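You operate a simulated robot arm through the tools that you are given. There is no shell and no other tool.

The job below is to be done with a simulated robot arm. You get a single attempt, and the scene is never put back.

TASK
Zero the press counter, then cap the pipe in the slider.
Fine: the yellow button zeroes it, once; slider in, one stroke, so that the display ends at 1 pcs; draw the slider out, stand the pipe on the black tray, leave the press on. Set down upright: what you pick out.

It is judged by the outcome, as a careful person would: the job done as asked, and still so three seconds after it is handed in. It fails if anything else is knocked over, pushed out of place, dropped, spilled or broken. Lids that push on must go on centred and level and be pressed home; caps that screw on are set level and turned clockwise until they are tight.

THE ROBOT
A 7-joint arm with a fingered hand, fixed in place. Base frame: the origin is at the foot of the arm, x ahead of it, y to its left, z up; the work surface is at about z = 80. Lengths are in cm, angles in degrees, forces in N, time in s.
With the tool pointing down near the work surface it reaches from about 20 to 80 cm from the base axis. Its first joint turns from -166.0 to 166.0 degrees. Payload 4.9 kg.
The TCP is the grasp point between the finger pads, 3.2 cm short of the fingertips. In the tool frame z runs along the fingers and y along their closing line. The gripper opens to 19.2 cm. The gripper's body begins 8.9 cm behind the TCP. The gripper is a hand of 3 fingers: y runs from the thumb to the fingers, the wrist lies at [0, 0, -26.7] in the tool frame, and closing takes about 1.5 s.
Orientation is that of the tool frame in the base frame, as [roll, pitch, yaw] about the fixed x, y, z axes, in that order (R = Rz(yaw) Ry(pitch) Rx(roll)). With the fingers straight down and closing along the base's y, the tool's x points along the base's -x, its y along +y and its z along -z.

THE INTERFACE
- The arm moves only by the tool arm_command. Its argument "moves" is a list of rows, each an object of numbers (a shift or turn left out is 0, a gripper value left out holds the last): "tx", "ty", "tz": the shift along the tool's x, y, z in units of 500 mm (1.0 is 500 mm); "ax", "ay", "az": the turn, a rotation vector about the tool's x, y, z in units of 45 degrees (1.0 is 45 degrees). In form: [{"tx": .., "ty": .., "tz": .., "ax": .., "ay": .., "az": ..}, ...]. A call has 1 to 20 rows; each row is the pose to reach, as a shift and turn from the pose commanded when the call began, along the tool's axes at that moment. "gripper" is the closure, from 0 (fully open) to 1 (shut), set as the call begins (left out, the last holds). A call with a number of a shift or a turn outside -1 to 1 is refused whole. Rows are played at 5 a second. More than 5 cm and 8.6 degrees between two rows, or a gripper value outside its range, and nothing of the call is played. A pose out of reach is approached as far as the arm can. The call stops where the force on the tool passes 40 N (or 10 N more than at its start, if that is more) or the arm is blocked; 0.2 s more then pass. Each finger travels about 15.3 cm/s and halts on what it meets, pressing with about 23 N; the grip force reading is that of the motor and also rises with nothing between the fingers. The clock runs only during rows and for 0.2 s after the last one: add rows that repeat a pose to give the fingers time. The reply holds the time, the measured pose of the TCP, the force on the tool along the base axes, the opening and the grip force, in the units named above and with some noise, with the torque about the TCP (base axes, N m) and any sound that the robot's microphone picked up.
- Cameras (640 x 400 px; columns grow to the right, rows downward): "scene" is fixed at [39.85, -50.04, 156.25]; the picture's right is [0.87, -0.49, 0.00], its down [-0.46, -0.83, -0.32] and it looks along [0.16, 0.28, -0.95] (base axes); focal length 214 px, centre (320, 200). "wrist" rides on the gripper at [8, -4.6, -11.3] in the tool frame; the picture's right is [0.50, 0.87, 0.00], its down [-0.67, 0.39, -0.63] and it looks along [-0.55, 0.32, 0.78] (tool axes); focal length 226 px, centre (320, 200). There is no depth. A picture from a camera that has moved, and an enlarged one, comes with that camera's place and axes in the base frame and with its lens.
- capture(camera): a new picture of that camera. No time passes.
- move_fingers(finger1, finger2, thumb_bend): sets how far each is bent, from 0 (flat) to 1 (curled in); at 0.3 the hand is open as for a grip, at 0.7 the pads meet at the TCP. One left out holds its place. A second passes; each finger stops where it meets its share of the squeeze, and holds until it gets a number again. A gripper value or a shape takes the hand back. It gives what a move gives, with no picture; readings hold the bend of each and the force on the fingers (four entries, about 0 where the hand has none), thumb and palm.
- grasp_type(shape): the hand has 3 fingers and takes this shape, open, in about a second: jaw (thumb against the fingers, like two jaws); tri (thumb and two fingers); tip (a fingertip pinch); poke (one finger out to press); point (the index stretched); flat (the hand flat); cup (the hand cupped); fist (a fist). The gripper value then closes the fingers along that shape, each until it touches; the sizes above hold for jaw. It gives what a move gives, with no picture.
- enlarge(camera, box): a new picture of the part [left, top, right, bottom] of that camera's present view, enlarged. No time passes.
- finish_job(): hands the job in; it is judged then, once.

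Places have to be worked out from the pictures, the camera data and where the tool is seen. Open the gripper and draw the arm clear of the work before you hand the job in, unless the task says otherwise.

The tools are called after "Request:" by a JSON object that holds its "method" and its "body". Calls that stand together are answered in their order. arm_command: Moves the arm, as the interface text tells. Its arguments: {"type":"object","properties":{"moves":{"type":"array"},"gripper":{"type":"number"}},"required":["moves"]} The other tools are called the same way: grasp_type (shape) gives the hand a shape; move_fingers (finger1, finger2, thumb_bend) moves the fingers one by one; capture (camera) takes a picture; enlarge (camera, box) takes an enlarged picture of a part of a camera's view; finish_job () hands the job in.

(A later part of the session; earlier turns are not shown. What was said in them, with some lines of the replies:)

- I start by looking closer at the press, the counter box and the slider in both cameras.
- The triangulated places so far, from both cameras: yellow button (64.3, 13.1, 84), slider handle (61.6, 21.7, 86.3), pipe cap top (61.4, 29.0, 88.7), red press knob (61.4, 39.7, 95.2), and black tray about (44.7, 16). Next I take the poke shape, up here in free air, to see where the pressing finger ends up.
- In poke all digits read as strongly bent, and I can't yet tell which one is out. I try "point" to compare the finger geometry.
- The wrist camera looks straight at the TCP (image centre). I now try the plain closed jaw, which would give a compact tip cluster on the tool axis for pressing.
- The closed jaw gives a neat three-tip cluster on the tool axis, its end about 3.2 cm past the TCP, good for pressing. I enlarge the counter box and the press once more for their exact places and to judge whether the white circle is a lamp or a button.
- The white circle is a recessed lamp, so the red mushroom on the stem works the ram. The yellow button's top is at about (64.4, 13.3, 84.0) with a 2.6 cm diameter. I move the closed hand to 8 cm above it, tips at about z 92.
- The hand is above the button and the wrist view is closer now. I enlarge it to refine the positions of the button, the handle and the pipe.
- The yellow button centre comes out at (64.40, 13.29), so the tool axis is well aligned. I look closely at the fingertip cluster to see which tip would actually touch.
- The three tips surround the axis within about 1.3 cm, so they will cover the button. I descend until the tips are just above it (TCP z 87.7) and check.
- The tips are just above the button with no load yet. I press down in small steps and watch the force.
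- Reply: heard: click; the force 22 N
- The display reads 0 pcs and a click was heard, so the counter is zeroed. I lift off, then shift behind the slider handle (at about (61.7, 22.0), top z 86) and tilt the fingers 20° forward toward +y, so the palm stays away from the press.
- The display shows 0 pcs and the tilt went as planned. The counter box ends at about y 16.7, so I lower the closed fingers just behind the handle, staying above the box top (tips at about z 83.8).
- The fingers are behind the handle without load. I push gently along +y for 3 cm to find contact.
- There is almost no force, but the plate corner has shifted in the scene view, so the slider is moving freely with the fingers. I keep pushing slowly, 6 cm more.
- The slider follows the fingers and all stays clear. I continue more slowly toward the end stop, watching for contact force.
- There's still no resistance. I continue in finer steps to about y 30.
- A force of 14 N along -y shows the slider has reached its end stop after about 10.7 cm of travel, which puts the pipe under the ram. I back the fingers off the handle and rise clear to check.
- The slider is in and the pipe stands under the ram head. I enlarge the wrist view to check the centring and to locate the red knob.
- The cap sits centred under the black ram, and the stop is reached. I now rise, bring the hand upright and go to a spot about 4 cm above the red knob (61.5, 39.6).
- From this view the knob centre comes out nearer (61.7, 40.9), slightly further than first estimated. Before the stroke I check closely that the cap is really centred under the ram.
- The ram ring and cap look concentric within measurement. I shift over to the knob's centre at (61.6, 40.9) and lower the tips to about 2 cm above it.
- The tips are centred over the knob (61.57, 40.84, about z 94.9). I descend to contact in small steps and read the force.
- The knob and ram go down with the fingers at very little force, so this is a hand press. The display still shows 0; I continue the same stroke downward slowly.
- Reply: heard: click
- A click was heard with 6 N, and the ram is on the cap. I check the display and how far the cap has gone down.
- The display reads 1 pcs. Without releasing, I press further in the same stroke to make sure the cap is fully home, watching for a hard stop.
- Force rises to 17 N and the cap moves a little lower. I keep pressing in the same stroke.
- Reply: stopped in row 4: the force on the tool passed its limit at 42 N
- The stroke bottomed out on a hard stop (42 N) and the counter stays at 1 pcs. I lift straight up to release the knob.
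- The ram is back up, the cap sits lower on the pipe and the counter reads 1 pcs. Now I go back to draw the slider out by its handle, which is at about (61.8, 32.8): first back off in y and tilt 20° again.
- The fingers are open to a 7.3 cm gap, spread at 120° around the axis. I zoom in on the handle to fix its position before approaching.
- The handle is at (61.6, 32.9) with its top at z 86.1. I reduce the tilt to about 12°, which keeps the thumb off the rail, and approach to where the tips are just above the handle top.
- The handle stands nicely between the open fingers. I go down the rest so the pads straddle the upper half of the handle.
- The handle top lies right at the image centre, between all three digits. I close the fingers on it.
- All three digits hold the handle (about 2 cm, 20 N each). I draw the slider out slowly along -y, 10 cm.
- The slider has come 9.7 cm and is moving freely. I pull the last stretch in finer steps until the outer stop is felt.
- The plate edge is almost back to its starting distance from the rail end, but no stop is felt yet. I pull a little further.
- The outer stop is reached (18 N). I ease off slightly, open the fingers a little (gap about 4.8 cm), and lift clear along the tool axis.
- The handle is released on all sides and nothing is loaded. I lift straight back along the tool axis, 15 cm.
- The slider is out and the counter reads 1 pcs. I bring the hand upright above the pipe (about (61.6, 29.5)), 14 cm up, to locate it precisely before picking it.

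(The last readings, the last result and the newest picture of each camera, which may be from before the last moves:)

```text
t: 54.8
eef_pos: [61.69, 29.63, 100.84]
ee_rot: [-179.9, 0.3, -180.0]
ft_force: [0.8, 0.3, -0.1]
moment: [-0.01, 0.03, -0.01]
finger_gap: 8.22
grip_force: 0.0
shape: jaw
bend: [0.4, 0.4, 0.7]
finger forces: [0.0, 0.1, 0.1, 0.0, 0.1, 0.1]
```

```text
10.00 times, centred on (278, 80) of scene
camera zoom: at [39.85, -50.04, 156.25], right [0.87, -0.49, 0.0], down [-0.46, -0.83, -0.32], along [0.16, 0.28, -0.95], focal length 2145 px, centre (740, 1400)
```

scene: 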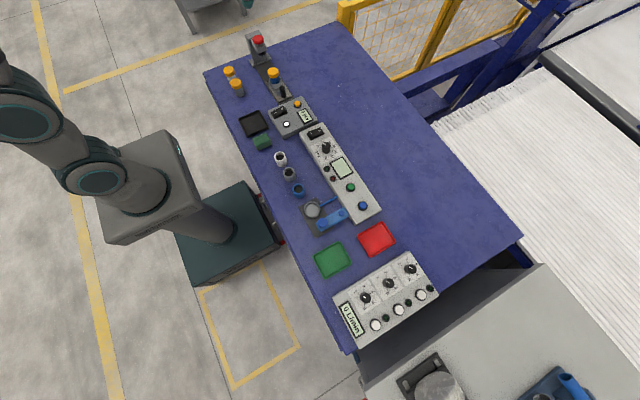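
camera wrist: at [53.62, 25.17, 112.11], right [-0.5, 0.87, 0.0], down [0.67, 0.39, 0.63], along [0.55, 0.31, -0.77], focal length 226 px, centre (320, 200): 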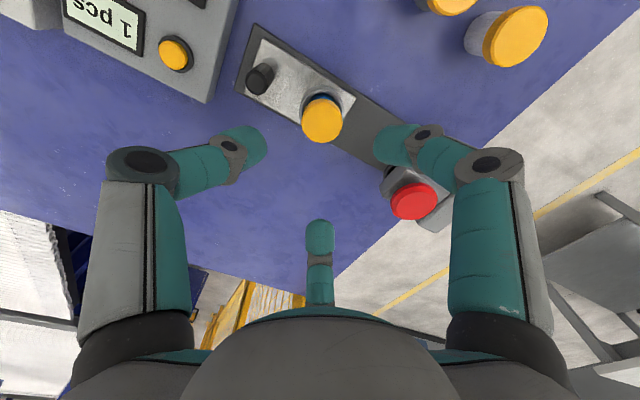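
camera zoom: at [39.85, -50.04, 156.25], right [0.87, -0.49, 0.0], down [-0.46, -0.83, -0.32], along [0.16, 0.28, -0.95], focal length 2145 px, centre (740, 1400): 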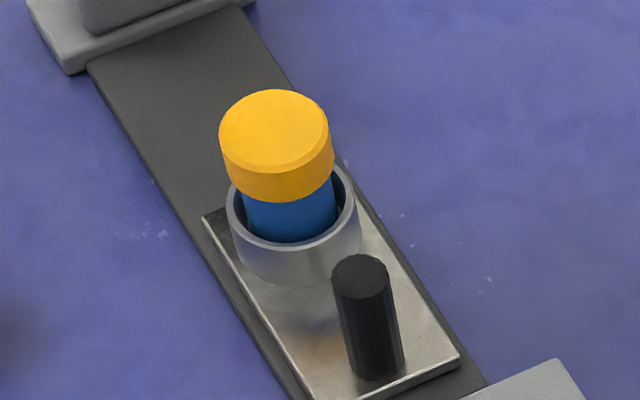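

The slider is back exactly at its starting place, and the cap sits about 0.9 cm lower than before. I zoom in on the whole cap to centre the hand on it.

Request:
{"method": "enlarge", "body": {"camera": "wrist", "box": [272, 80, 368, 140]}}

Request:
{"method": "enlarge", "body": {"camera": "wrist", "box": [272, 100, 368, 160]}}

```text
6.67 times, centred on (320, 110) of wrist
camera zoom: at [53.62, 25.17, 112.11], right [-0.5, 0.87, 0.0], down [0.67, 0.39, 0.63], along [0.55, 0.31, -0.77], focal length 1507 px, centre (320, 800)
```

zoom: 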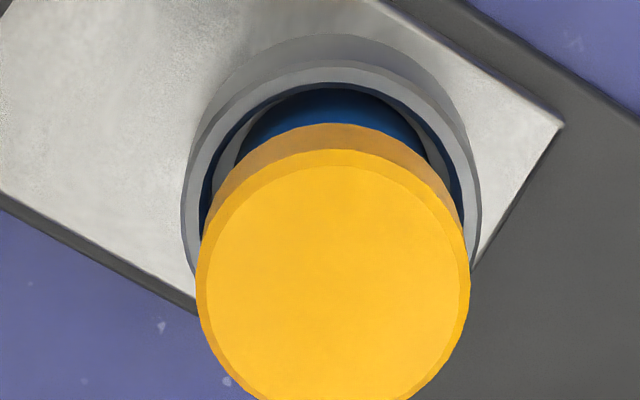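

```text
6.67 times, centred on (320, 130) of wrist
camera zoom: at [53.62, 25.17, 112.11], right [-0.5, 0.87, 0.0], down [0.67, 0.39, 0.63], along [0.55, 0.31, -0.77], focal length 1507 px, centre (320, 667)
```

zoom: 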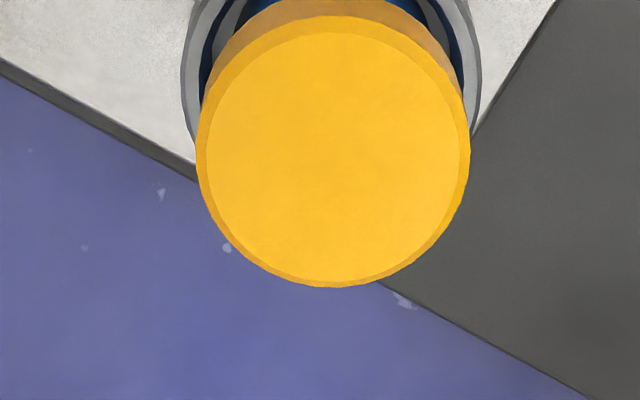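

The cap centre lies about 0.2 cm in +y from the tool axis, at about (61.6, 30.0), its top near z 87. I correct that, level out the 0.3° pitch, and descend to just above it.

Request:
{"method": "arm_command", "body": {"moves": [{"tx": 0.0005, "ty": 0.002, "tz": 0.035, "ay": 0.003}, {"tx": 0.001, "ty": 0.004, "tz": 0.07, "ay": 0.0067}, {"tx": 0.001, "ty": 0.004, "tz": 0.105, "ay": 0.0067}, {"tx": 0.001, "ty": 0.004, "tz": 0.14, "ay": 0.0067}, {"tx": 0.001, "ty": 0.004, "tz": 0.172, "ay": 0.0067}, {"tx": 0.001, "ty": 0.004, "tz": 0.172, "ay": 0.0067}]}}

Request:
{"method": "capture", "body": {"camera": "wrist"}}

Request:
{"method": "enlarge", "body": {"camera": "scene", "box": [226, 40, 322, 100]}}

```text
t: 56.2
eef_pos: [61.88, 29.87, 92.42]
ee_rot: [179.9, -0.1, -179.9]
ft_force: [0.5, 0.2, -0.1]
moment: [-0.01, -0.01, 0.02]
finger_gap: 8.21
grip_force: 0.1
shape: jaw
bend: [0.4, 0.4, 0.7]
finger forces: [0.1, 0.0, 0.0, 0.0, 0.0, 0.0]
```

```text
taken
camera wrist: at [53.71, 25.35, 103.59], right [-0.5, 0.87, 0.0], down [0.67, 0.39, 0.63], along [0.55, 0.32, -0.78], focal length 226 px, centre (320, 200)
```

wrist: 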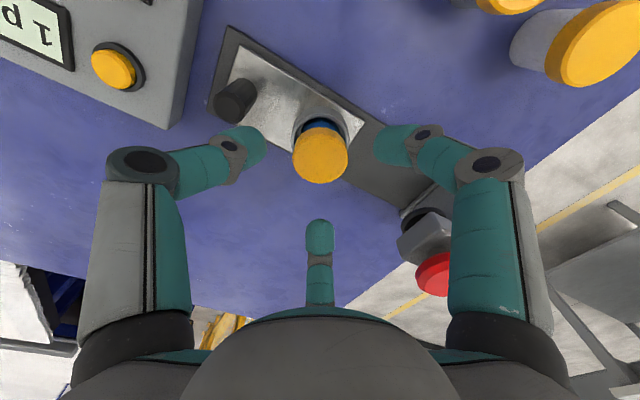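

```text
6.67 times, centred on (274, 70) of scene
camera zoom: at [39.85, -50.04, 156.25], right [0.87, -0.49, 0.0], down [-0.46, -0.83, -0.32], along [0.16, 0.28, -0.95], focal length 1430 px, centre (627, 1067)
```

zoom: 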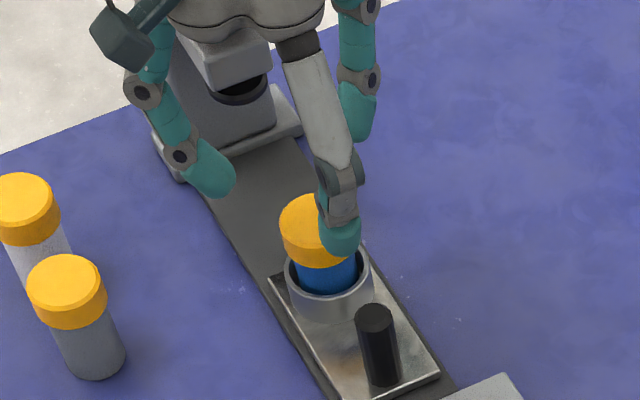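

The cap shows between the three digits. I enlarge it for a final centring check.

Request:
{"method": "enlarge", "body": {"camera": "wrist", "box": [256, 116, 384, 196]}}

```text
5.00 times, centred on (320, 156) of wrist
camera zoom: at [53.71, 25.35, 103.59], right [-0.5, 0.87, 0.0], down [0.67, 0.39, 0.63], along [0.55, 0.32, -0.78], focal length 1130 px, centre (320, 420)
```

zoom: 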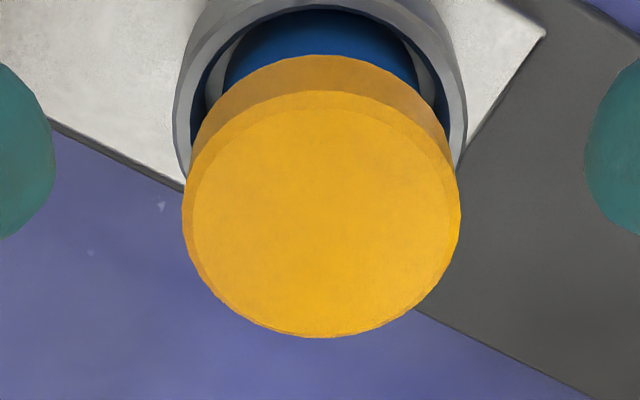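

The cap is centred on the tool axis to within 0.1 cm. I lower to TCP z of about 87.1 (tips just above the cup rim) and read the force.

Request:
{"method": "arm_command", "body": {"moves": [{"tz": 0.025}, {"tz": 0.05}, {"tz": 0.075}, {"tz": 0.092}, {"tz": 0.103}, {"tz": 0.103}]}}

Request:
{"method": "capture", "body": {"camera": "wrist"}}

Request:
{"method": "enlarge", "body": {"camera": "scene", "box": [236, 50, 316, 100]}}

```text
t: 57.6
eef_pos: [61.81, 29.72, 87.06]
ee_rot: [-180.0, 0.0, 180.0]
ft_force: [0.0, -0.4, 0.2]
moment: [-0.02, 0.03, 0.03]
finger_gap: 8.25
grip_force: 0.1
shape: jaw
bend: [0.4, 0.4, 0.7]
finger forces: [0.0, 0.0, 0.1, 0.0, 0.0, 0.0]
```

```text
taken
camera wrist: at [53.71, 25.33, 98.41], right [-0.5, 0.87, 0.0], down [0.67, 0.39, 0.63], along [0.55, 0.32, -0.78], focal length 226 px, centre (320, 200)
```

wrist: 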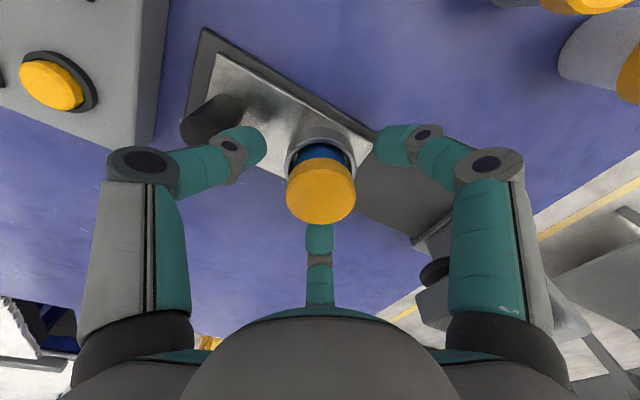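

```text
8.00 times, centred on (276, 75) of scene
camera zoom: at [39.85, -50.04, 156.25], right [0.87, -0.49, 0.0], down [-0.46, -0.83, -0.32], along [0.16, 0.28, -0.95], focal length 1716 px, centre (672, 1200)
```

zoom: 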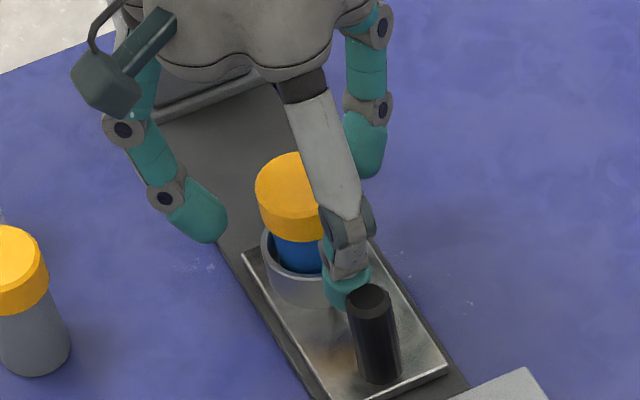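

Positioned around the pipe with no contact. I close the fingers on it.

Request:
{"method": "arm_command", "body": {"moves": [{"tz": 0}, {"tz": 0}, {"tz": 0}, {"tz": 0}, {"tz": 0}, {"tz": 0}, {"tz": 0}], "gripper": 1}}

Request:
{"method": "capture", "body": {"camera": "wrist"}}

Request:
{"method": "enlarge", "body": {"camera": "scene", "box": [236, 50, 316, 100]}}

```text
t: 59.2
eef_pos: [61.83, 29.83, 87.28]
ee_rot: [180.0, 0.1, -179.9]
ft_force: [-0.6, -0.7, -0.4]
moment: [-0.01, -0.01, -0.01]
finger_gap: 4.06
grip_force: 22.9
shape: jaw
bend: [0.78, 0.78, 0.69]
finger forces: [17.8, 17.6, 0.1, 0.1, 18.5, 0.1]
```

```text
taken
camera wrist: at [53.71, 25.33, 98.42], right [-0.5, 0.87, 0.0], down [0.67, 0.39, 0.63], along [0.55, 0.32, -0.78], focal length 226 px, centre (320, 200)
```

wrist: 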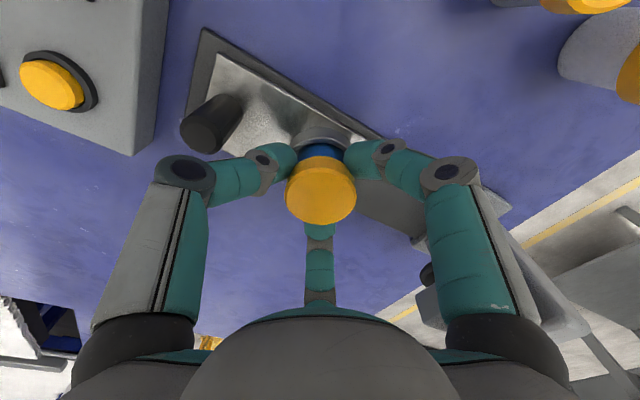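

```text
8.00 times, centred on (276, 75) of scene
camera zoom: at [39.85, -50.04, 156.25], right [0.87, -0.49, 0.0], down [-0.46, -0.83, -0.32], along [0.16, 0.28, -0.95], focal length 1716 px, centre (672, 1200)
```

zoom: 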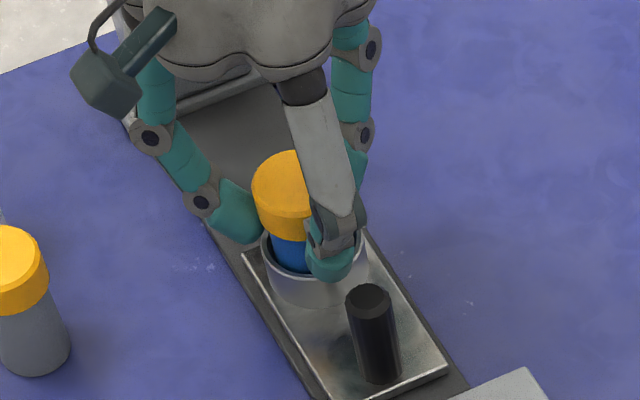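

The digits hold the pipe's body (4.06 cm, about 18 N each). I lift straight up, slowly at first.

Request:
{"method": "arm_command", "body": {"moves": [{"tz": -0.005}, {"tz": -0.015}, {"tz": -0.03}, {"tz": -0.05}, {"tz": -0.075}, {"tz": -0.1}, {"tz": -0.1}]}}

Request:
{"method": "capture", "body": {"camera": "wrist"}}

Request:
{"method": "enlarge", "body": {"camera": "scene", "box": [236, 40, 316, 90]}}

```text
t: 60.8
eef_pos: [61.87, 29.87, 92.08]
ee_rot: [-180.0, 0.0, 180.0]
ft_force: [0.1, 1.0, -0.2]
moment: [-0.02, 0.02, -0.03]
finger_gap: 4.05
grip_force: 22.9
shape: jaw
bend: [0.78, 0.78, 0.69]
finger forces: [17.8, 17.6, 0.0, 0.0, 18.4, 0.0]
```

```text
taken
camera wrist: at [53.73, 25.32, 103.4], right [-0.5, 0.87, 0.0], down [0.67, 0.39, 0.63], along [0.55, 0.32, -0.78], focal length 226 px, centre (320, 200)
```

wrist: 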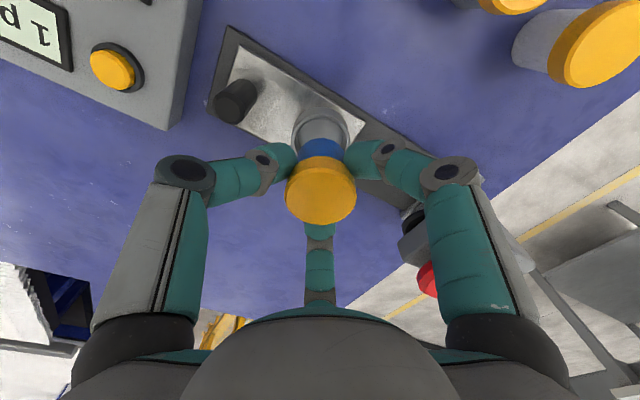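

```text
8.00 times, centred on (276, 65) of scene
camera zoom: at [39.85, -50.04, 156.25], right [0.87, -0.49, 0.0], down [-0.46, -0.83, -0.32], along [0.16, 0.28, -0.95], focal length 1716 px, centre (672, 1280)
```

zoom: 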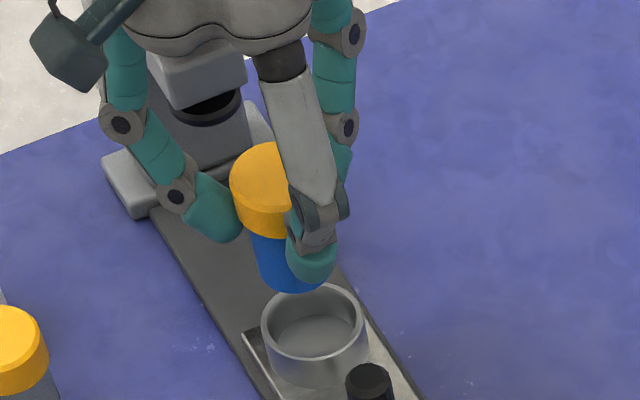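

The pipe came out cleanly and hangs upright. I rise a bit more and carry it over to the black tray (centre about (44.5, 15.4)).

Request:
{"method": "arm_command", "body": {"moves": [{"tz": -0.04}, {"tz": -0.08}, {"tz": -0.12}, {"tx": 0.02, "ty": -0.017, "tz": -0.12}, {"tx": 0.055, "ty": -0.046, "tz": -0.12}, {"tx": 0.09, "ty": -0.076, "tz": -0.12}, {"tx": 0.125, "ty": -0.105, "tz": -0.12}, {"tx": 0.16, "ty": -0.135, "tz": -0.12}, {"tx": 0.195, "ty": -0.164, "tz": -0.12}, {"tx": 0.23, "ty": -0.194, "tz": -0.12}, {"tx": 0.265, "ty": -0.223, "tz": -0.12}, {"tx": 0.3, "ty": -0.253, "tz": -0.12}, {"tx": 0.325, "ty": -0.274, "tz": -0.12}, {"tx": 0.344, "ty": -0.29, "tz": -0.12}, {"tx": 0.344, "ty": -0.29, "tz": -0.12}]}}

Request:
{"method": "capture", "body": {"camera": "wrist"}}

Request:
{"method": "capture", "body": {"camera": "scene"}}

```text
t: 64.0
eef_pos: [44.58, 15.36, 98.18]
ee_rot: [-179.9, 0.0, 180.0]
ft_force: [-0.6, -0.6, 0.1]
moment: [0.0, 0.0, -0.01]
finger_gap: 3.92
grip_force: 22.6
shape: jaw
bend: [0.78, 0.78, 0.68]
finger forces: [19.3, 18.6, 0.1, 0.1, 17.1, 0.0]
```

```text
taken
camera wrist: at [36.49, 10.88, 109.48], right [-0.5, 0.87, 0.0], down [0.67, 0.39, 0.63], along [0.55, 0.32, -0.78], focal length 226 px, centre (320, 200)
```

wrist: 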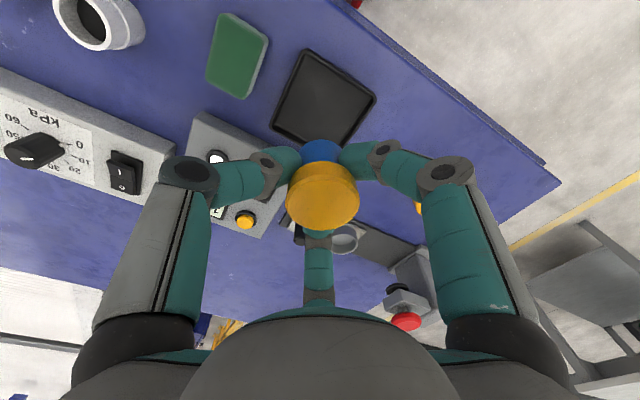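

```text
taken
```

scene: 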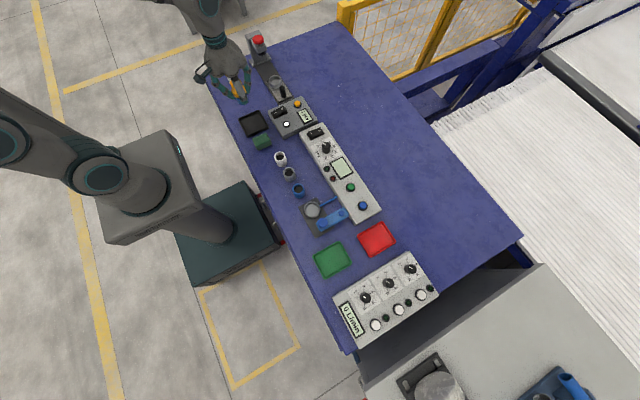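

The hand is above the tray. The gap changed slightly (4.05 to 3.92), so I check that the pipe is still straight in the grip, and fix the tray's position.

Request:
{"method": "enlarge", "body": {"camera": "wrist", "box": [240, 120, 400, 220]}}

Request:
{"method": "enlarge", "body": {"camera": "wrist", "box": [200, 0, 400, 125]}}

Request:
{"method": "enlarge", "body": {"camera": "scene", "box": [190, 50, 270, 100]}}

Request:
{"method": "enlarge", "body": {"camera": "scene", "box": [220, 90, 300, 140]}}

```text
4.00 times, centred on (320, 170) of wrist
camera zoom: at [36.49, 10.88, 109.48], right [-0.5, 0.87, 0.0], down [0.67, 0.39, 0.63], along [0.55, 0.32, -0.78], focal length 904 px, centre (320, 320)
```

zoom: 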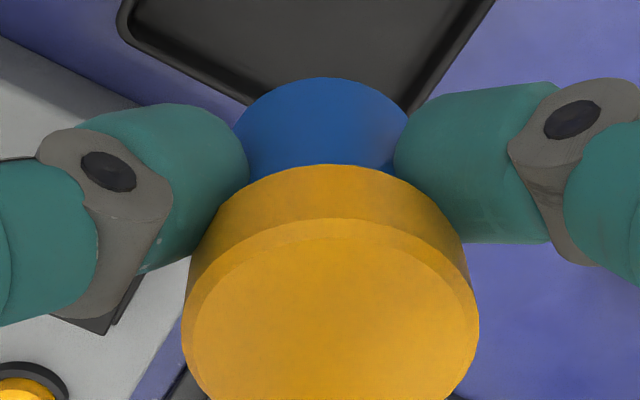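

```text
3.20 times, centred on (300, 62) of wrist
camera zoom: at [36.49, 10.88, 109.48], right [-0.5, 0.87, 0.0], down [0.67, 0.39, 0.63], along [0.55, 0.32, -0.78], focal length 723 px, centre (384, 640)
```

zoom: 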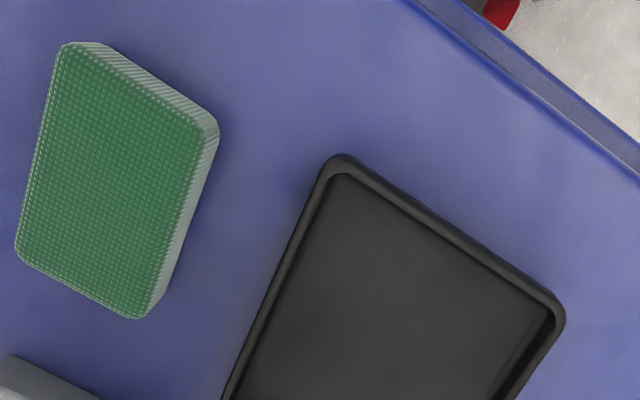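

```text
8.00 times, centred on (230, 75) of scene
camera zoom: at [39.85, -50.04, 156.25], right [0.87, -0.49, 0.0], down [-0.46, -0.83, -0.32], along [0.16, 0.28, -0.95], focal length 1716 px, centre (1040, 1200)
```

zoom: 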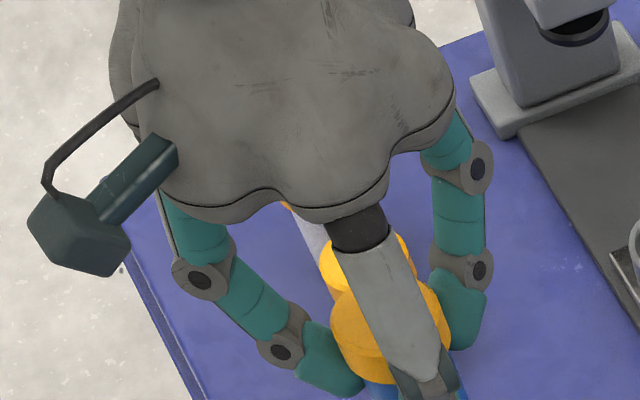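

```text
8.00 times, centred on (260, 115) of scene
camera zoom: at [39.85, -50.04, 156.25], right [0.87, -0.49, 0.0], down [-0.46, -0.83, -0.32], along [0.16, 0.28, -0.95], focal length 1716 px, centre (800, 880)
```

zoom: 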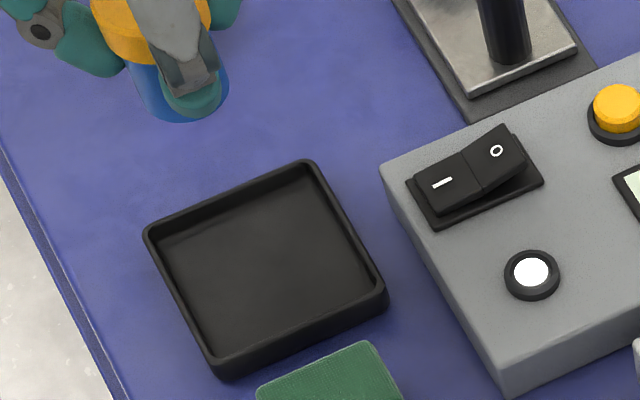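

The pipe may have tipped slightly in the grip; I measure the cap and the pipe's lower end more closely.

Request:
{"method": "enlarge", "body": {"camera": "wrist", "box": [256, 160, 384, 240]}}

Request:
{"method": "enlarge", "body": {"camera": "wrist", "box": [256, 120, 384, 200]}}

Request:
{"method": "enlarge", "body": {"camera": "scene", "box": [210, 66, 274, 106]}}

```text
5.00 times, centred on (320, 200) of wrist
camera zoom: at [36.49, 10.88, 109.48], right [-0.5, 0.87, 0.0], down [0.67, 0.39, 0.63], along [0.55, 0.32, -0.78], focal length 1130 px, centre (320, 200)
```

zoom: 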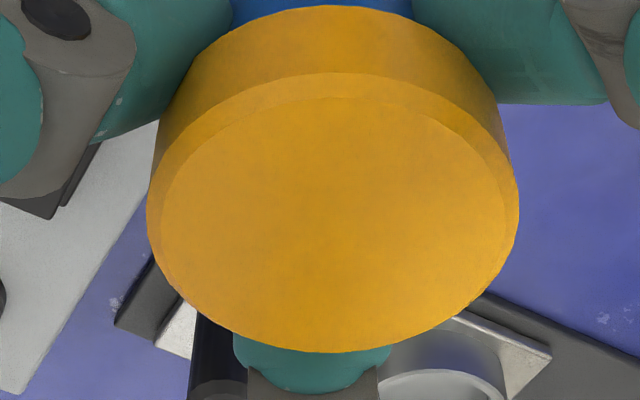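

```text
5.00 times, centred on (320, 160) of wrist
camera zoom: at [36.49, 10.88, 109.48], right [-0.5, 0.87, 0.0], down [0.67, 0.39, 0.63], along [0.55, 0.32, -0.78], focal length 1130 px, centre (320, 400)
```

zoom: 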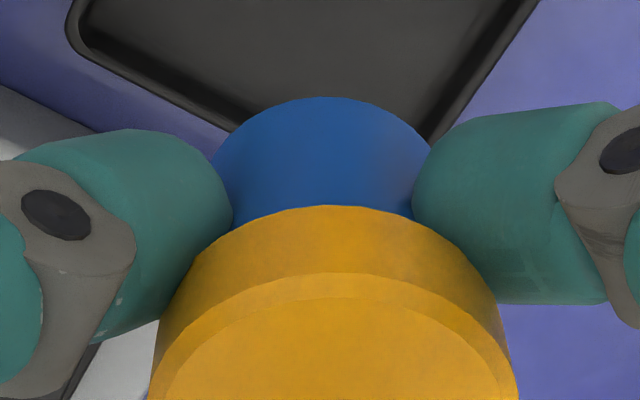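

```text
10.00 times, centred on (242, 86) of scene
camera zoom: at [39.85, -50.04, 156.25], right [0.87, -0.49, 0.0], down [-0.46, -0.83, -0.32], along [0.16, 0.28, -0.95], focal length 2145 px, centre (1100, 1340)
```

zoom: 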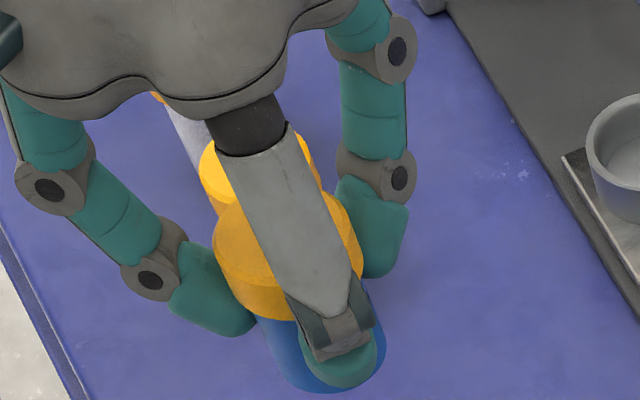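

The tray centre is about (44.4, 15.6). The pipe leans only about 3° in the grip and its bottom is about 5.4 cm below the TCP, so it should touch the tray near TCP z 86. I lower to just above that.

Request:
{"method": "arm_command", "body": {"moves": [{"tx": 0.002, "ty": 0.002, "tz": 0.04}, {"tx": 0.004, "ty": 0.003, "tz": 0.08}, {"tx": 0.004, "ty": 0.003, "tz": 0.12}, {"tx": 0.004, "ty": 0.003, "tz": 0.155}, {"tx": 0.004, "ty": 0.003, "tz": 0.185}, {"tx": 0.004, "ty": 0.003, "tz": 0.205}, {"tx": 0.004, "ty": 0.003, "tz": 0.205}]}}

Request:
{"method": "capture", "body": {"camera": "wrist"}}

Request:
{"method": "enlarge", "body": {"camera": "scene", "box": [220, 84, 300, 134]}}

```text
t: 65.6
eef_pos: [44.38, 15.53, 87.95]
ee_rot: [-179.9, -0.1, -179.9]
ft_force: [-0.8, -0.7, -1.5]
moment: [-0.01, -0.02, 0.0]
finger_gap: 3.91
grip_force: 22.8
shape: jaw
bend: [0.78, 0.78, 0.68]
finger forces: [19.3, 18.5, 0.0, 0.1, 16.9, 0.1]
```

```text
taken
camera wrist: at [36.28, 10.99, 99.18], right [-0.5, 0.87, 0.0], down [0.67, 0.39, 0.63], along [0.55, 0.32, -0.78], focal length 226 px, centre (320, 200)
```

wrist: 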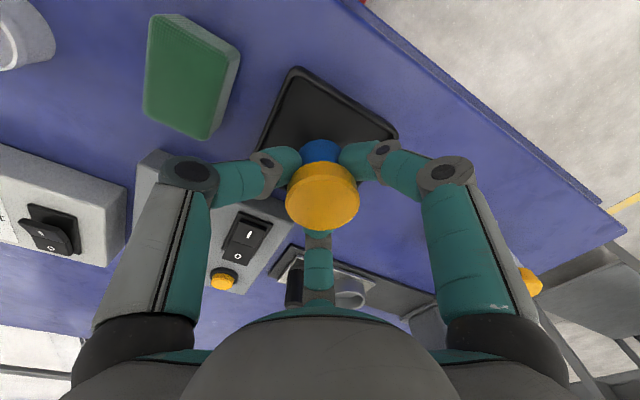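

```text
8.00 times, centred on (260, 109) of scene
camera zoom: at [39.85, -50.04, 156.25], right [0.87, -0.49, 0.0], down [-0.46, -0.83, -0.32], along [0.16, 0.28, -0.95], focal length 1716 px, centre (800, 928)
```

zoom: 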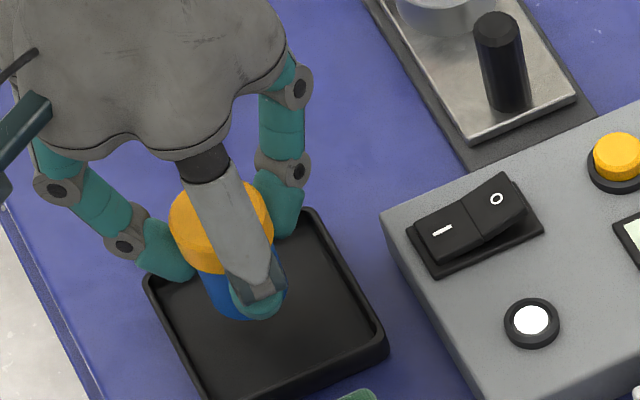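

The pipe is over the middle of the tray. I lower slowly and watch for contact force.

Request:
{"method": "arm_command", "body": {"moves": [{"tz": 0.006}, {"tz": 0.012}, {"tz": 0.018}, {"tz": 0.024}, {"tz": 0.028}]}}

Request:
{"method": "enlarge", "body": {"camera": "scene", "box": [226, 94, 290, 134]}}

Request:
{"method": "enlarge", "body": {"camera": "wrist", "box": [240, 90, 400, 190]}}

```text
t: 66.8
eef_pos: [44.31, 15.46, 86.46]
ee_rot: [180.0, 0.0, -179.9]
ft_force: [0.1, 0.1, -0.5]
moment: [-0.03, 0.03, 0.02]
finger_gap: 3.91
grip_force: 23.1
shape: jaw
bend: [0.78, 0.78, 0.68]
finger forces: [19.1, 18.3, 0.1, 0.1, 16.8, 0.0]
```

```text
10.00 times, centred on (258, 114) of scene
camera zoom: at [39.85, -50.04, 156.25], right [0.87, -0.49, 0.0], down [-0.46, -0.83, -0.32], along [0.16, 0.28, -0.95], focal length 2145 px, centre (940, 1060)
```

zoom: 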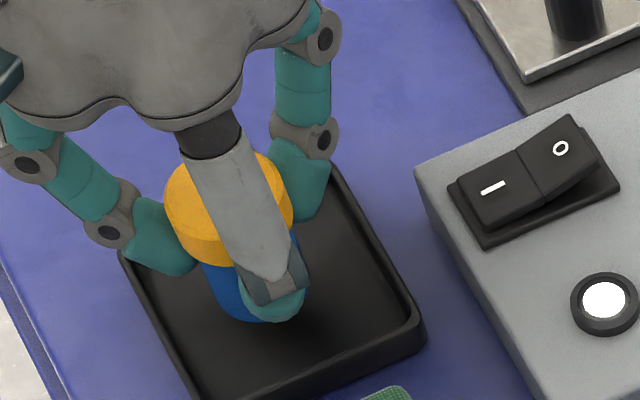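

```text
4.00 times, centred on (320, 140) of wrist
camera zoom: at [36.31, 11.0, 97.76], right [-0.5, 0.87, 0.0], down [0.67, 0.39, 0.63], along [0.55, 0.32, -0.78], focal length 904 px, centre (320, 440)
```

zoom: 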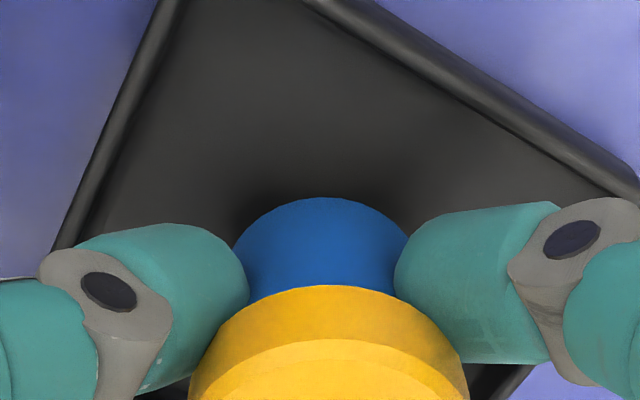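

No contact yet, though the contact shadow shows it's close. I go on in 0.1 cm steps.

Request:
{"method": "arm_command", "body": {"moves": [{"tz": 0.002}, {"tz": 0.004}, {"tz": 0.006}, {"tz": 0.008}]}}

```text
t: 67.8
eef_pos: [44.49, 15.55, 86.15]
ee_rot: [180.0, 0.0, -180.0]
ft_force: [0.7, 0.2, 1.0]
moment: [-0.03, 0.0, 0.0]
finger_gap: 3.91
grip_force: 23.0
shape: jaw
bend: [0.78, 0.78, 0.68]
finger forces: [19.0, 18.3, 0.0, 0.0, 16.8, 0.0]
```

Still about 1 N, which is noise level. I take the next 0.4 cm in the same small steps.

Request:
{"method": "arm_command", "body": {"moves": [{"tz": 0.002}, {"tz": 0.004}, {"tz": 0.006}, {"tz": 0.008}]}}

Request:
{"method": "enlarge", "body": {"camera": "scene", "box": [226, 94, 290, 134]}}

```text
t: 68.8
eef_pos: [44.42, 15.54, 85.72]
ee_rot: [-180.0, 0.0, 180.0]
ft_force: [0.6, 0.6, -1.1]
moment: [-0.02, 0.02, 0.01]
finger_gap: 3.91
grip_force: 23.2
shape: jaw
bend: [0.78, 0.78, 0.68]
finger forces: [19.1, 18.1, 0.0, 0.0, 16.7, 0.0]
```

```text
10.00 times, centred on (258, 114) of scene
camera zoom: at [39.85, -50.04, 156.25], right [0.87, -0.49, 0.0], down [-0.46, -0.83, -0.32], along [0.16, 0.28, -0.95], focal length 2145 px, centre (940, 1060)
```

zoom: 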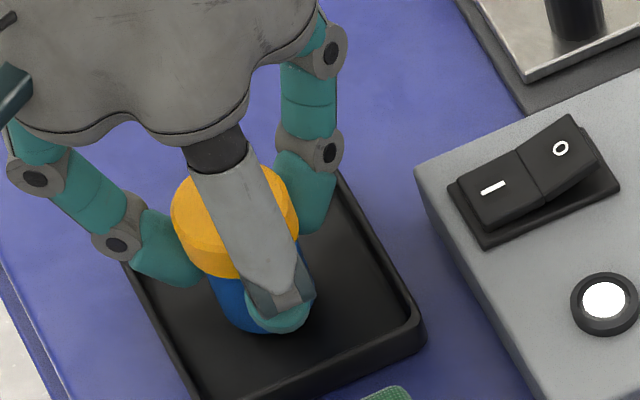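

Still free. I continue in the same small steps.

Request:
{"method": "arm_command", "body": {"moves": [{"tz": 0.002}, {"tz": 0.004}, {"tz": 0.006}]}}

```text
t: 69.6
eef_pos: [44.35, 15.43, 85.57]
ee_rot: [179.9, 0.0, 180.0]
ft_force: [0.1, -0.1, -1.0]
moment: [-0.01, 0.0, 0.0]
finger_gap: 3.92
grip_force: 23.5
shape: jaw
bend: [0.78, 0.78, 0.68]
finger forces: [19.0, 18.1, 0.0, 0.1, 16.8, 0.0]
```

No load yet at TCP z 85.5. I lower another 0.3 cm.

Request:
{"method": "arm_command", "body": {"moves": [{"tz": 0.002}, {"tz": 0.004}, {"tz": 0.006}]}}

Request:
{"method": "enlarge", "body": {"camera": "wrist", "box": [240, 90, 400, 190]}}

```text
t: 70.4
eef_pos: [44.45, 15.51, 85.27]
ee_rot: [-179.9, 0.1, -180.0]
ft_force: [-0.7, -0.8, 9.8]
moment: [0.1, 0.02, -0.02]
finger_gap: 3.92
grip_force: 23.6
shape: jaw
bend: [0.78, 0.79, 0.68]
finger forces: [21.3, 19.9, 0.1, 0.1, 19.0, 0.0]
```

```text
4.00 times, centred on (320, 140) of wrist
camera zoom: at [36.37, 11.05, 96.46], right [-0.5, 0.87, 0.0], down [0.67, 0.39, 0.63], along [0.55, 0.32, -0.77], focal length 904 px, centre (320, 440)
```

zoom: 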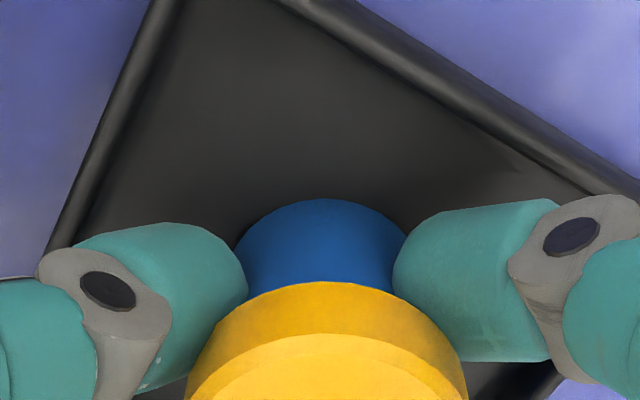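

Contact: 9.8 N up, the pipe is standing on the tray. I open the fingers just enough to clear the cap (gap about 6.3 cm).

Request:
{"method": "arm_command", "body": {"moves": [{"tz": -0.001}, {"tz": -0.001}, {"tz": -0.001}, {"tz": -0.001}, {"tz": -0.001}], "gripper": 0.67}}

Request:
{"method": "capture", "body": {"camera": "wrist"}}

Request:
{"method": "enlarge", "body": {"camera": "scene", "box": [226, 94, 290, 134]}}

```text
t: 71.6
eef_pos: [44.46, 15.54, 85.26]
ee_rot: [-179.9, 0.0, 180.0]
ft_force: [0.5, -0.2, -0.7]
moment: [-0.04, 0.02, 0.03]
finger_gap: 6.28
grip_force: 0.0
shape: jaw
bend: [0.46, 0.46, 0.7]
finger forces: [0.0, 0.1, 0.0, 0.0, 0.1, 0.0]
```

```text
taken
camera wrist: at [36.33, 11.01, 96.44], right [-0.5, 0.87, 0.0], down [0.67, 0.39, 0.63], along [0.55, 0.32, -0.78], focal length 226 px, centre (320, 200)
```

wrist: 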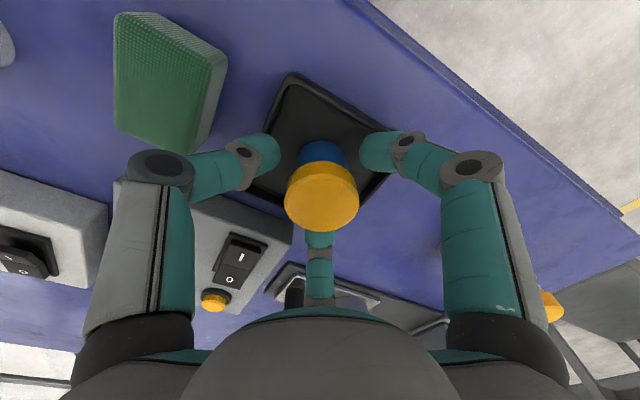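

```text
10.00 times, centred on (258, 114) of scene
camera zoom: at [39.85, -50.04, 156.25], right [0.87, -0.49, 0.0], down [-0.46, -0.83, -0.32], along [0.16, 0.28, -0.95], focal length 2145 px, centre (940, 1060)
```

zoom: 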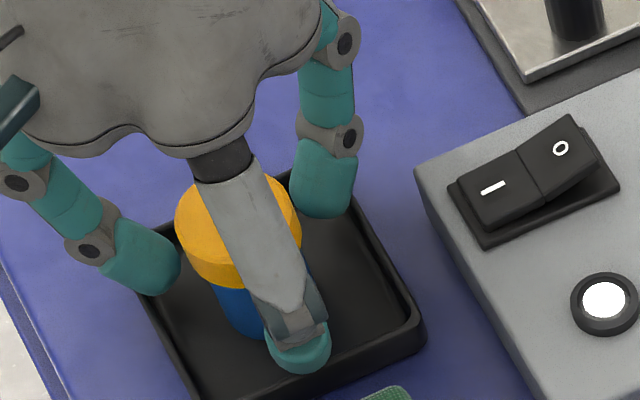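

The pipe stands free. I check the clearance between the cap and the three digits before lifting.

Request:
{"method": "enlarge", "body": {"camera": "wrist", "box": [240, 120, 400, 220]}}

Request:
{"method": "enlarge", "body": {"camera": "wrist", "box": [240, 160, 400, 260]}}

Request:
{"method": "enlarge", "body": {"camera": "scene", "box": [234, 104, 274, 129]}}

```text
4.00 times, centred on (320, 170) of wrist
camera zoom: at [36.33, 11.01, 96.44], right [-0.5, 0.87, 0.0], down [0.67, 0.39, 0.63], along [0.55, 0.32, -0.78], focal length 904 px, centre (320, 320)
```

zoom: 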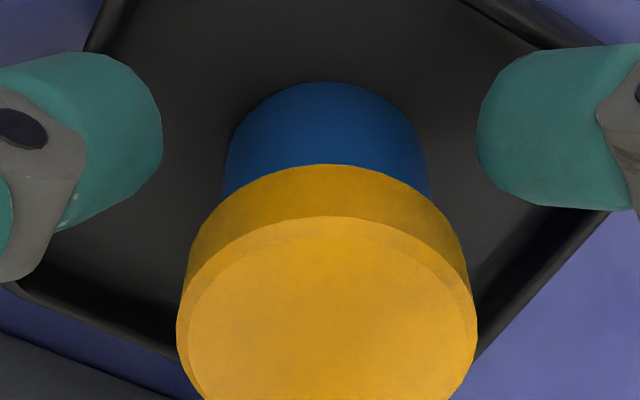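

```text
4.00 times, centred on (320, 210) of wrist
camera zoom: at [36.33, 11.01, 96.44], right [-0.5, 0.87, 0.0], down [0.67, 0.39, 0.63], along [0.55, 0.32, -0.78], focal length 904 px, centre (320, 160)
```

zoom: 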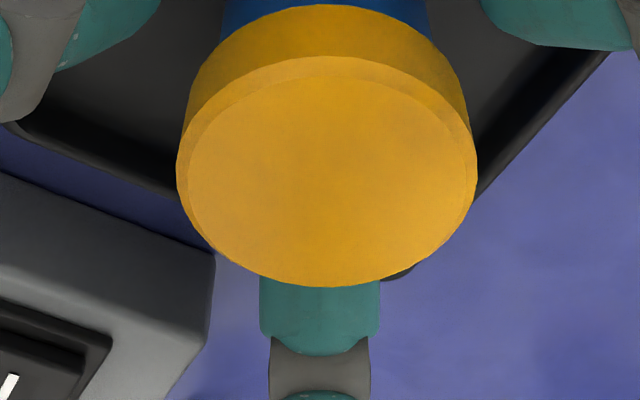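

```text
16.00 times, centred on (254, 116) of scene
camera zoom: at [39.85, -50.04, 156.25], right [0.87, -0.49, 0.0], down [-0.46, -0.83, -0.32], along [0.16, 0.28, -0.95], focal length 3432 px, centre (1376, 1536)
```

zoom: 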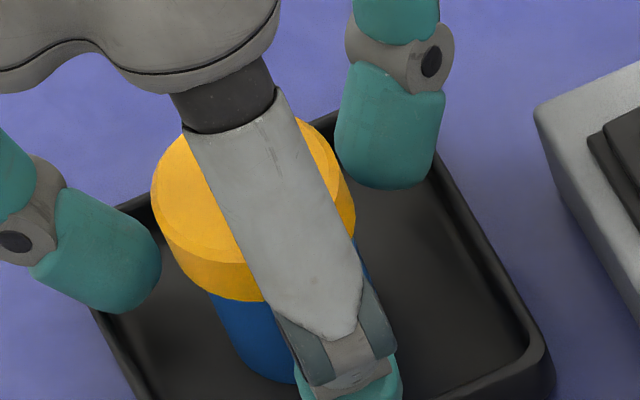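

The clearance is about 1 cm to each digit, and the pipe stands upright and centred. I lift the hand straight up.

Request:
{"method": "arm_command", "body": {"moves": [{"tz": -0.012}, {"tz": -0.03}, {"tz": -0.055}, {"tz": -0.085}, {"tz": -0.13}, {"tz": -0.18}, {"tz": -0.23}, {"tz": -0.28}, {"tz": -0.28}]}}

Request:
{"method": "capture", "body": {"camera": "wrist"}}

Request:
{"method": "enlarge", "body": {"camera": "scene", "box": [220, 84, 300, 134]}}

```text
t: 73.6
eef_pos: [44.37, 15.55, 99.25]
ee_rot: [-179.9, 0.0, 179.9]
ft_force: [-0.6, -0.1, -0.5]
moment: [-0.02, -0.01, 0.05]
finger_gap: 6.29
grip_force: 0.1
shape: jaw
bend: [0.46, 0.46, 0.7]
finger forces: [0.0, 0.1, 0.0, 0.0, 0.0, 0.0]
```

```text
taken
camera wrist: at [36.31, 11.06, 110.43], right [-0.5, 0.87, 0.0], down [0.67, 0.39, 0.63], along [0.55, 0.32, -0.78], focal length 226 px, centre (320, 200)
```

wrist: 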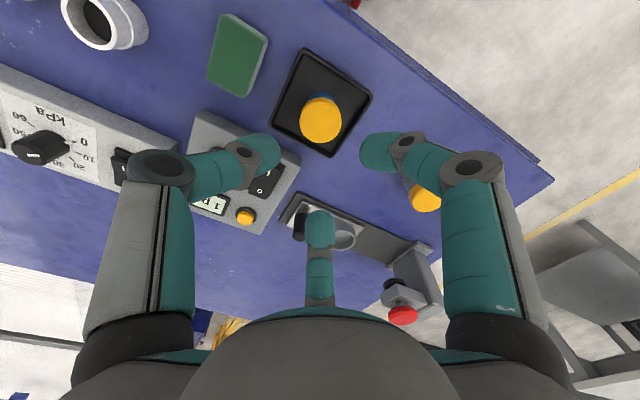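

```text
8.00 times, centred on (260, 109) of scene
camera zoom: at [39.85, -50.04, 156.25], right [0.87, -0.49, 0.0], down [-0.46, -0.83, -0.32], along [0.16, 0.28, -0.95], focal length 1716 px, centre (800, 928)
```

zoom: 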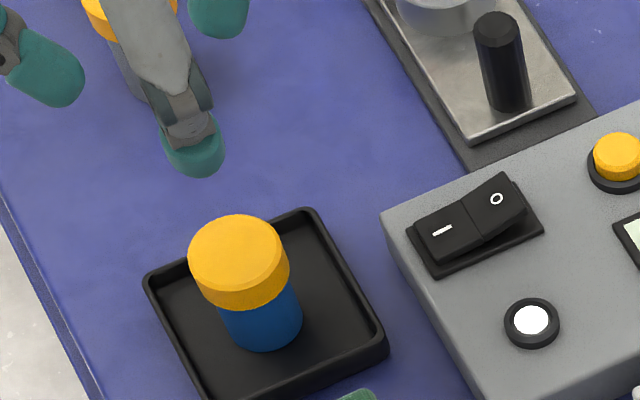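

The pipe stands upright in the tray with its cap on. I rise further, opening the gripper fully, and then check all results.

Request:
{"method": "arm_command", "body": {"moves": [{"tz": -0.06}, {"tz": -0.12}, {"tz": -0.18}, {"tz": -0.24}, {"tz": -0.3}, {"tz": -0.36}, {"tz": -0.42}, {"tz": -0.48}, {"tz": -0.54}, {"tz": -0.58}, {"tz": -0.58}], "gripper": 0}}

Request:
{"method": "capture", "body": {"camera": "scene"}}

Request:
{"method": "enlarge", "body": {"camera": "scene", "box": [236, 96, 284, 126]}}

Request:
{"method": "enlarge", "body": {"camera": "scene", "box": [250, 80, 330, 130]}}

Request:
{"method": "capture", "body": {"camera": "wrist"}}

```text
t: 76.0
eef_pos: [44.46, 15.49, 128.15]
ee_rot: [180.0, -0.1, -180.0]
ft_force: [0.4, -0.6, 0.3]
moment: [0.03, -0.03, -0.04]
finger_gap: 19.2
grip_force: 0.1
shape: jaw
bend: [0.3, 0.3, 0.3]
finger forces: [0.0, 0.0, 0.1, 0.0, 0.0, 0.0]
```

```text
taken
```

scene: 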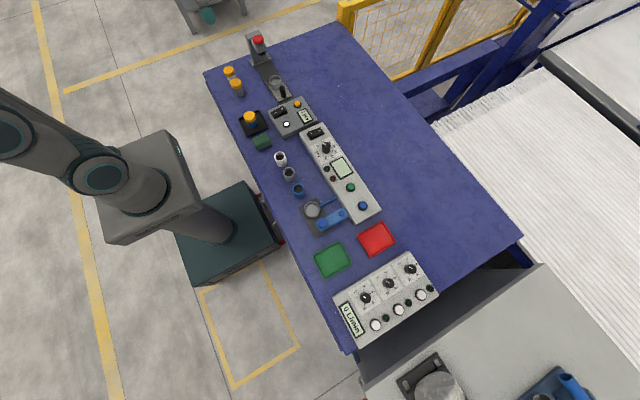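

```text
13.33 times, centred on (260, 111) of scene
camera zoom: at [39.85, -50.04, 156.25], right [0.87, -0.49, 0.0], down [-0.46, -0.83, -0.32], along [0.16, 0.28, -0.95], focal length 2860 px, centre (1120, 1387)
```

zoom: 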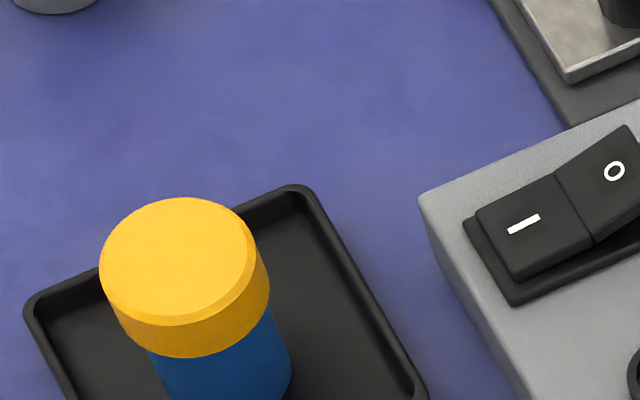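

```text
8.00 times, centred on (290, 105) of scene
camera zoom: at [39.85, -50.04, 156.25], right [0.87, -0.49, 0.0], down [-0.46, -0.83, -0.32], along [0.16, 0.28, -0.95], focal length 1716 px, centre (560, 960)
```

zoom: 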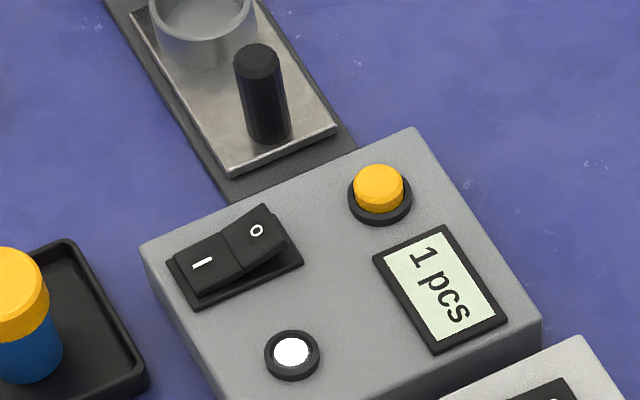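

```text
taken
camera wrist: at [36.33, 11.09, 139.49], right [-0.5, 0.87, 0.0], down [0.67, 0.39, 0.63], along [0.55, 0.32, -0.78], focal length 226 px, centre (320, 200)
```

wrist: 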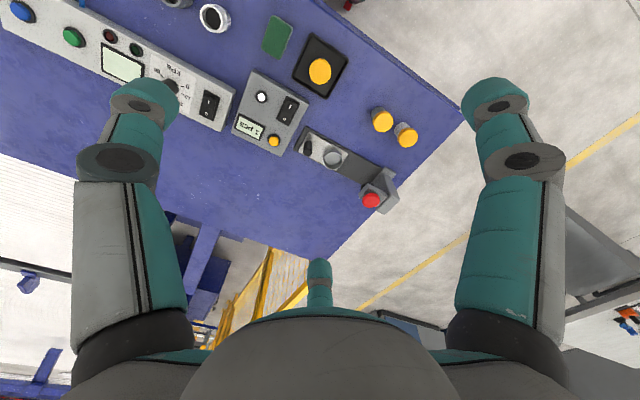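

The counter reads 1 pcs, the switch is still at I with the lamp lit, and the slider is out. I take one last close look at the cap's seating compared with the two already-capped pipes.

Request:
{"method": "enlarge", "body": {"camera": "scene", "box": [212, 60, 292, 110]}}

Request:
{"method": "enlarge", "body": {"camera": "scene", "box": [226, 104, 274, 134]}}

Request:
{"method": "enlarge", "body": {"camera": "wrist", "box": [280, 30, 440, 130]}}

```text
8.00 times, centred on (252, 85) of scene
camera zoom: at [39.85, -50.04, 156.25], right [0.87, -0.49, 0.0], down [-0.46, -0.83, -0.32], along [0.16, 0.28, -0.95], focal length 1716 px, centre (864, 1120)
```

zoom: 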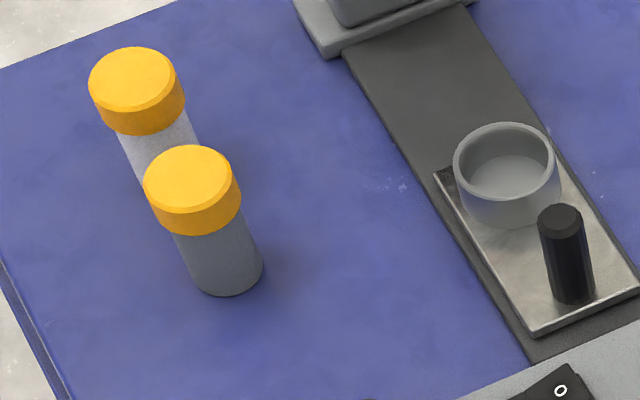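

```text
13.33 times, centred on (250, 119) of scene
camera zoom: at [39.85, -50.04, 156.25], right [0.87, -0.49, 0.0], down [-0.46, -0.83, -0.32], along [0.16, 0.28, -0.95], focal length 2860 px, centre (1253, 1280)
```

zoom: 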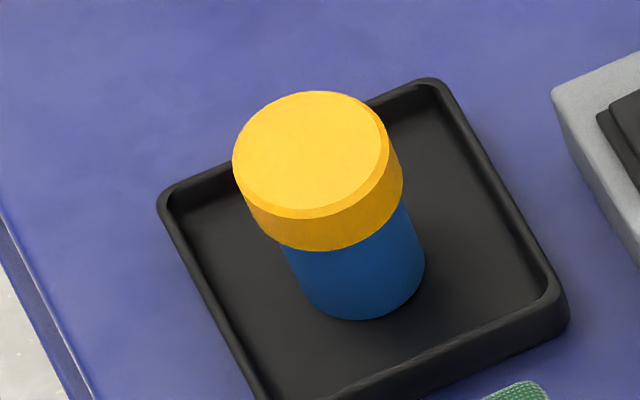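

```text
4.00 times, centred on (360, 80) of wrist
camera zoom: at [36.33, 11.09, 139.49], right [-0.5, 0.87, 0.0], down [0.67, 0.39, 0.63], along [0.55, 0.32, -0.78], focal length 904 px, centre (160, 680)
```

zoom: 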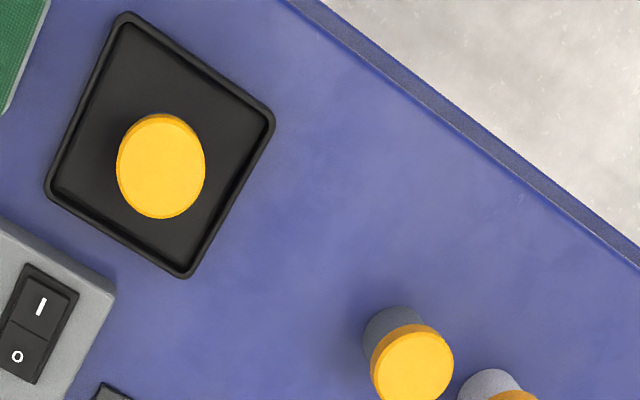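

All checks are good:
- **Pipe:** upright in the tray, its cap level and pressed home. It sits lower than on the other pipes.
- **Press:** slider out, counter at 1 pcs, power on.
- **Arm:** high and clear, with the gripper open.

I hand the job in.

Request:
{"method": "finish_job", "body": {}}

```text
The job is handed in.
```

The pipe is capped and standing upright on the black tray, and the job is handed in; I haven't seen the judge's verdict.

- **Counter:** I pressed the yellow button once and the display went from 9 to 0. After the stroke it read 1 pcs, and it still did at the last check.
- **Capping:** I pushed the slider in to its stop and made one stroke on the red knob. I kept pressing until it hit a hard stop at about 42 N. The cap went down about 0.9 cm and looks level.
- **Slider:** it is drawn back out to its outer stop, where it started.
- **Press:** the switch is still at I and the lamp is lit.
- **Arm:** it is about 40 cm above the tray with the gripper fully open. In the last pictures nothing else on the bench looked disturbed.
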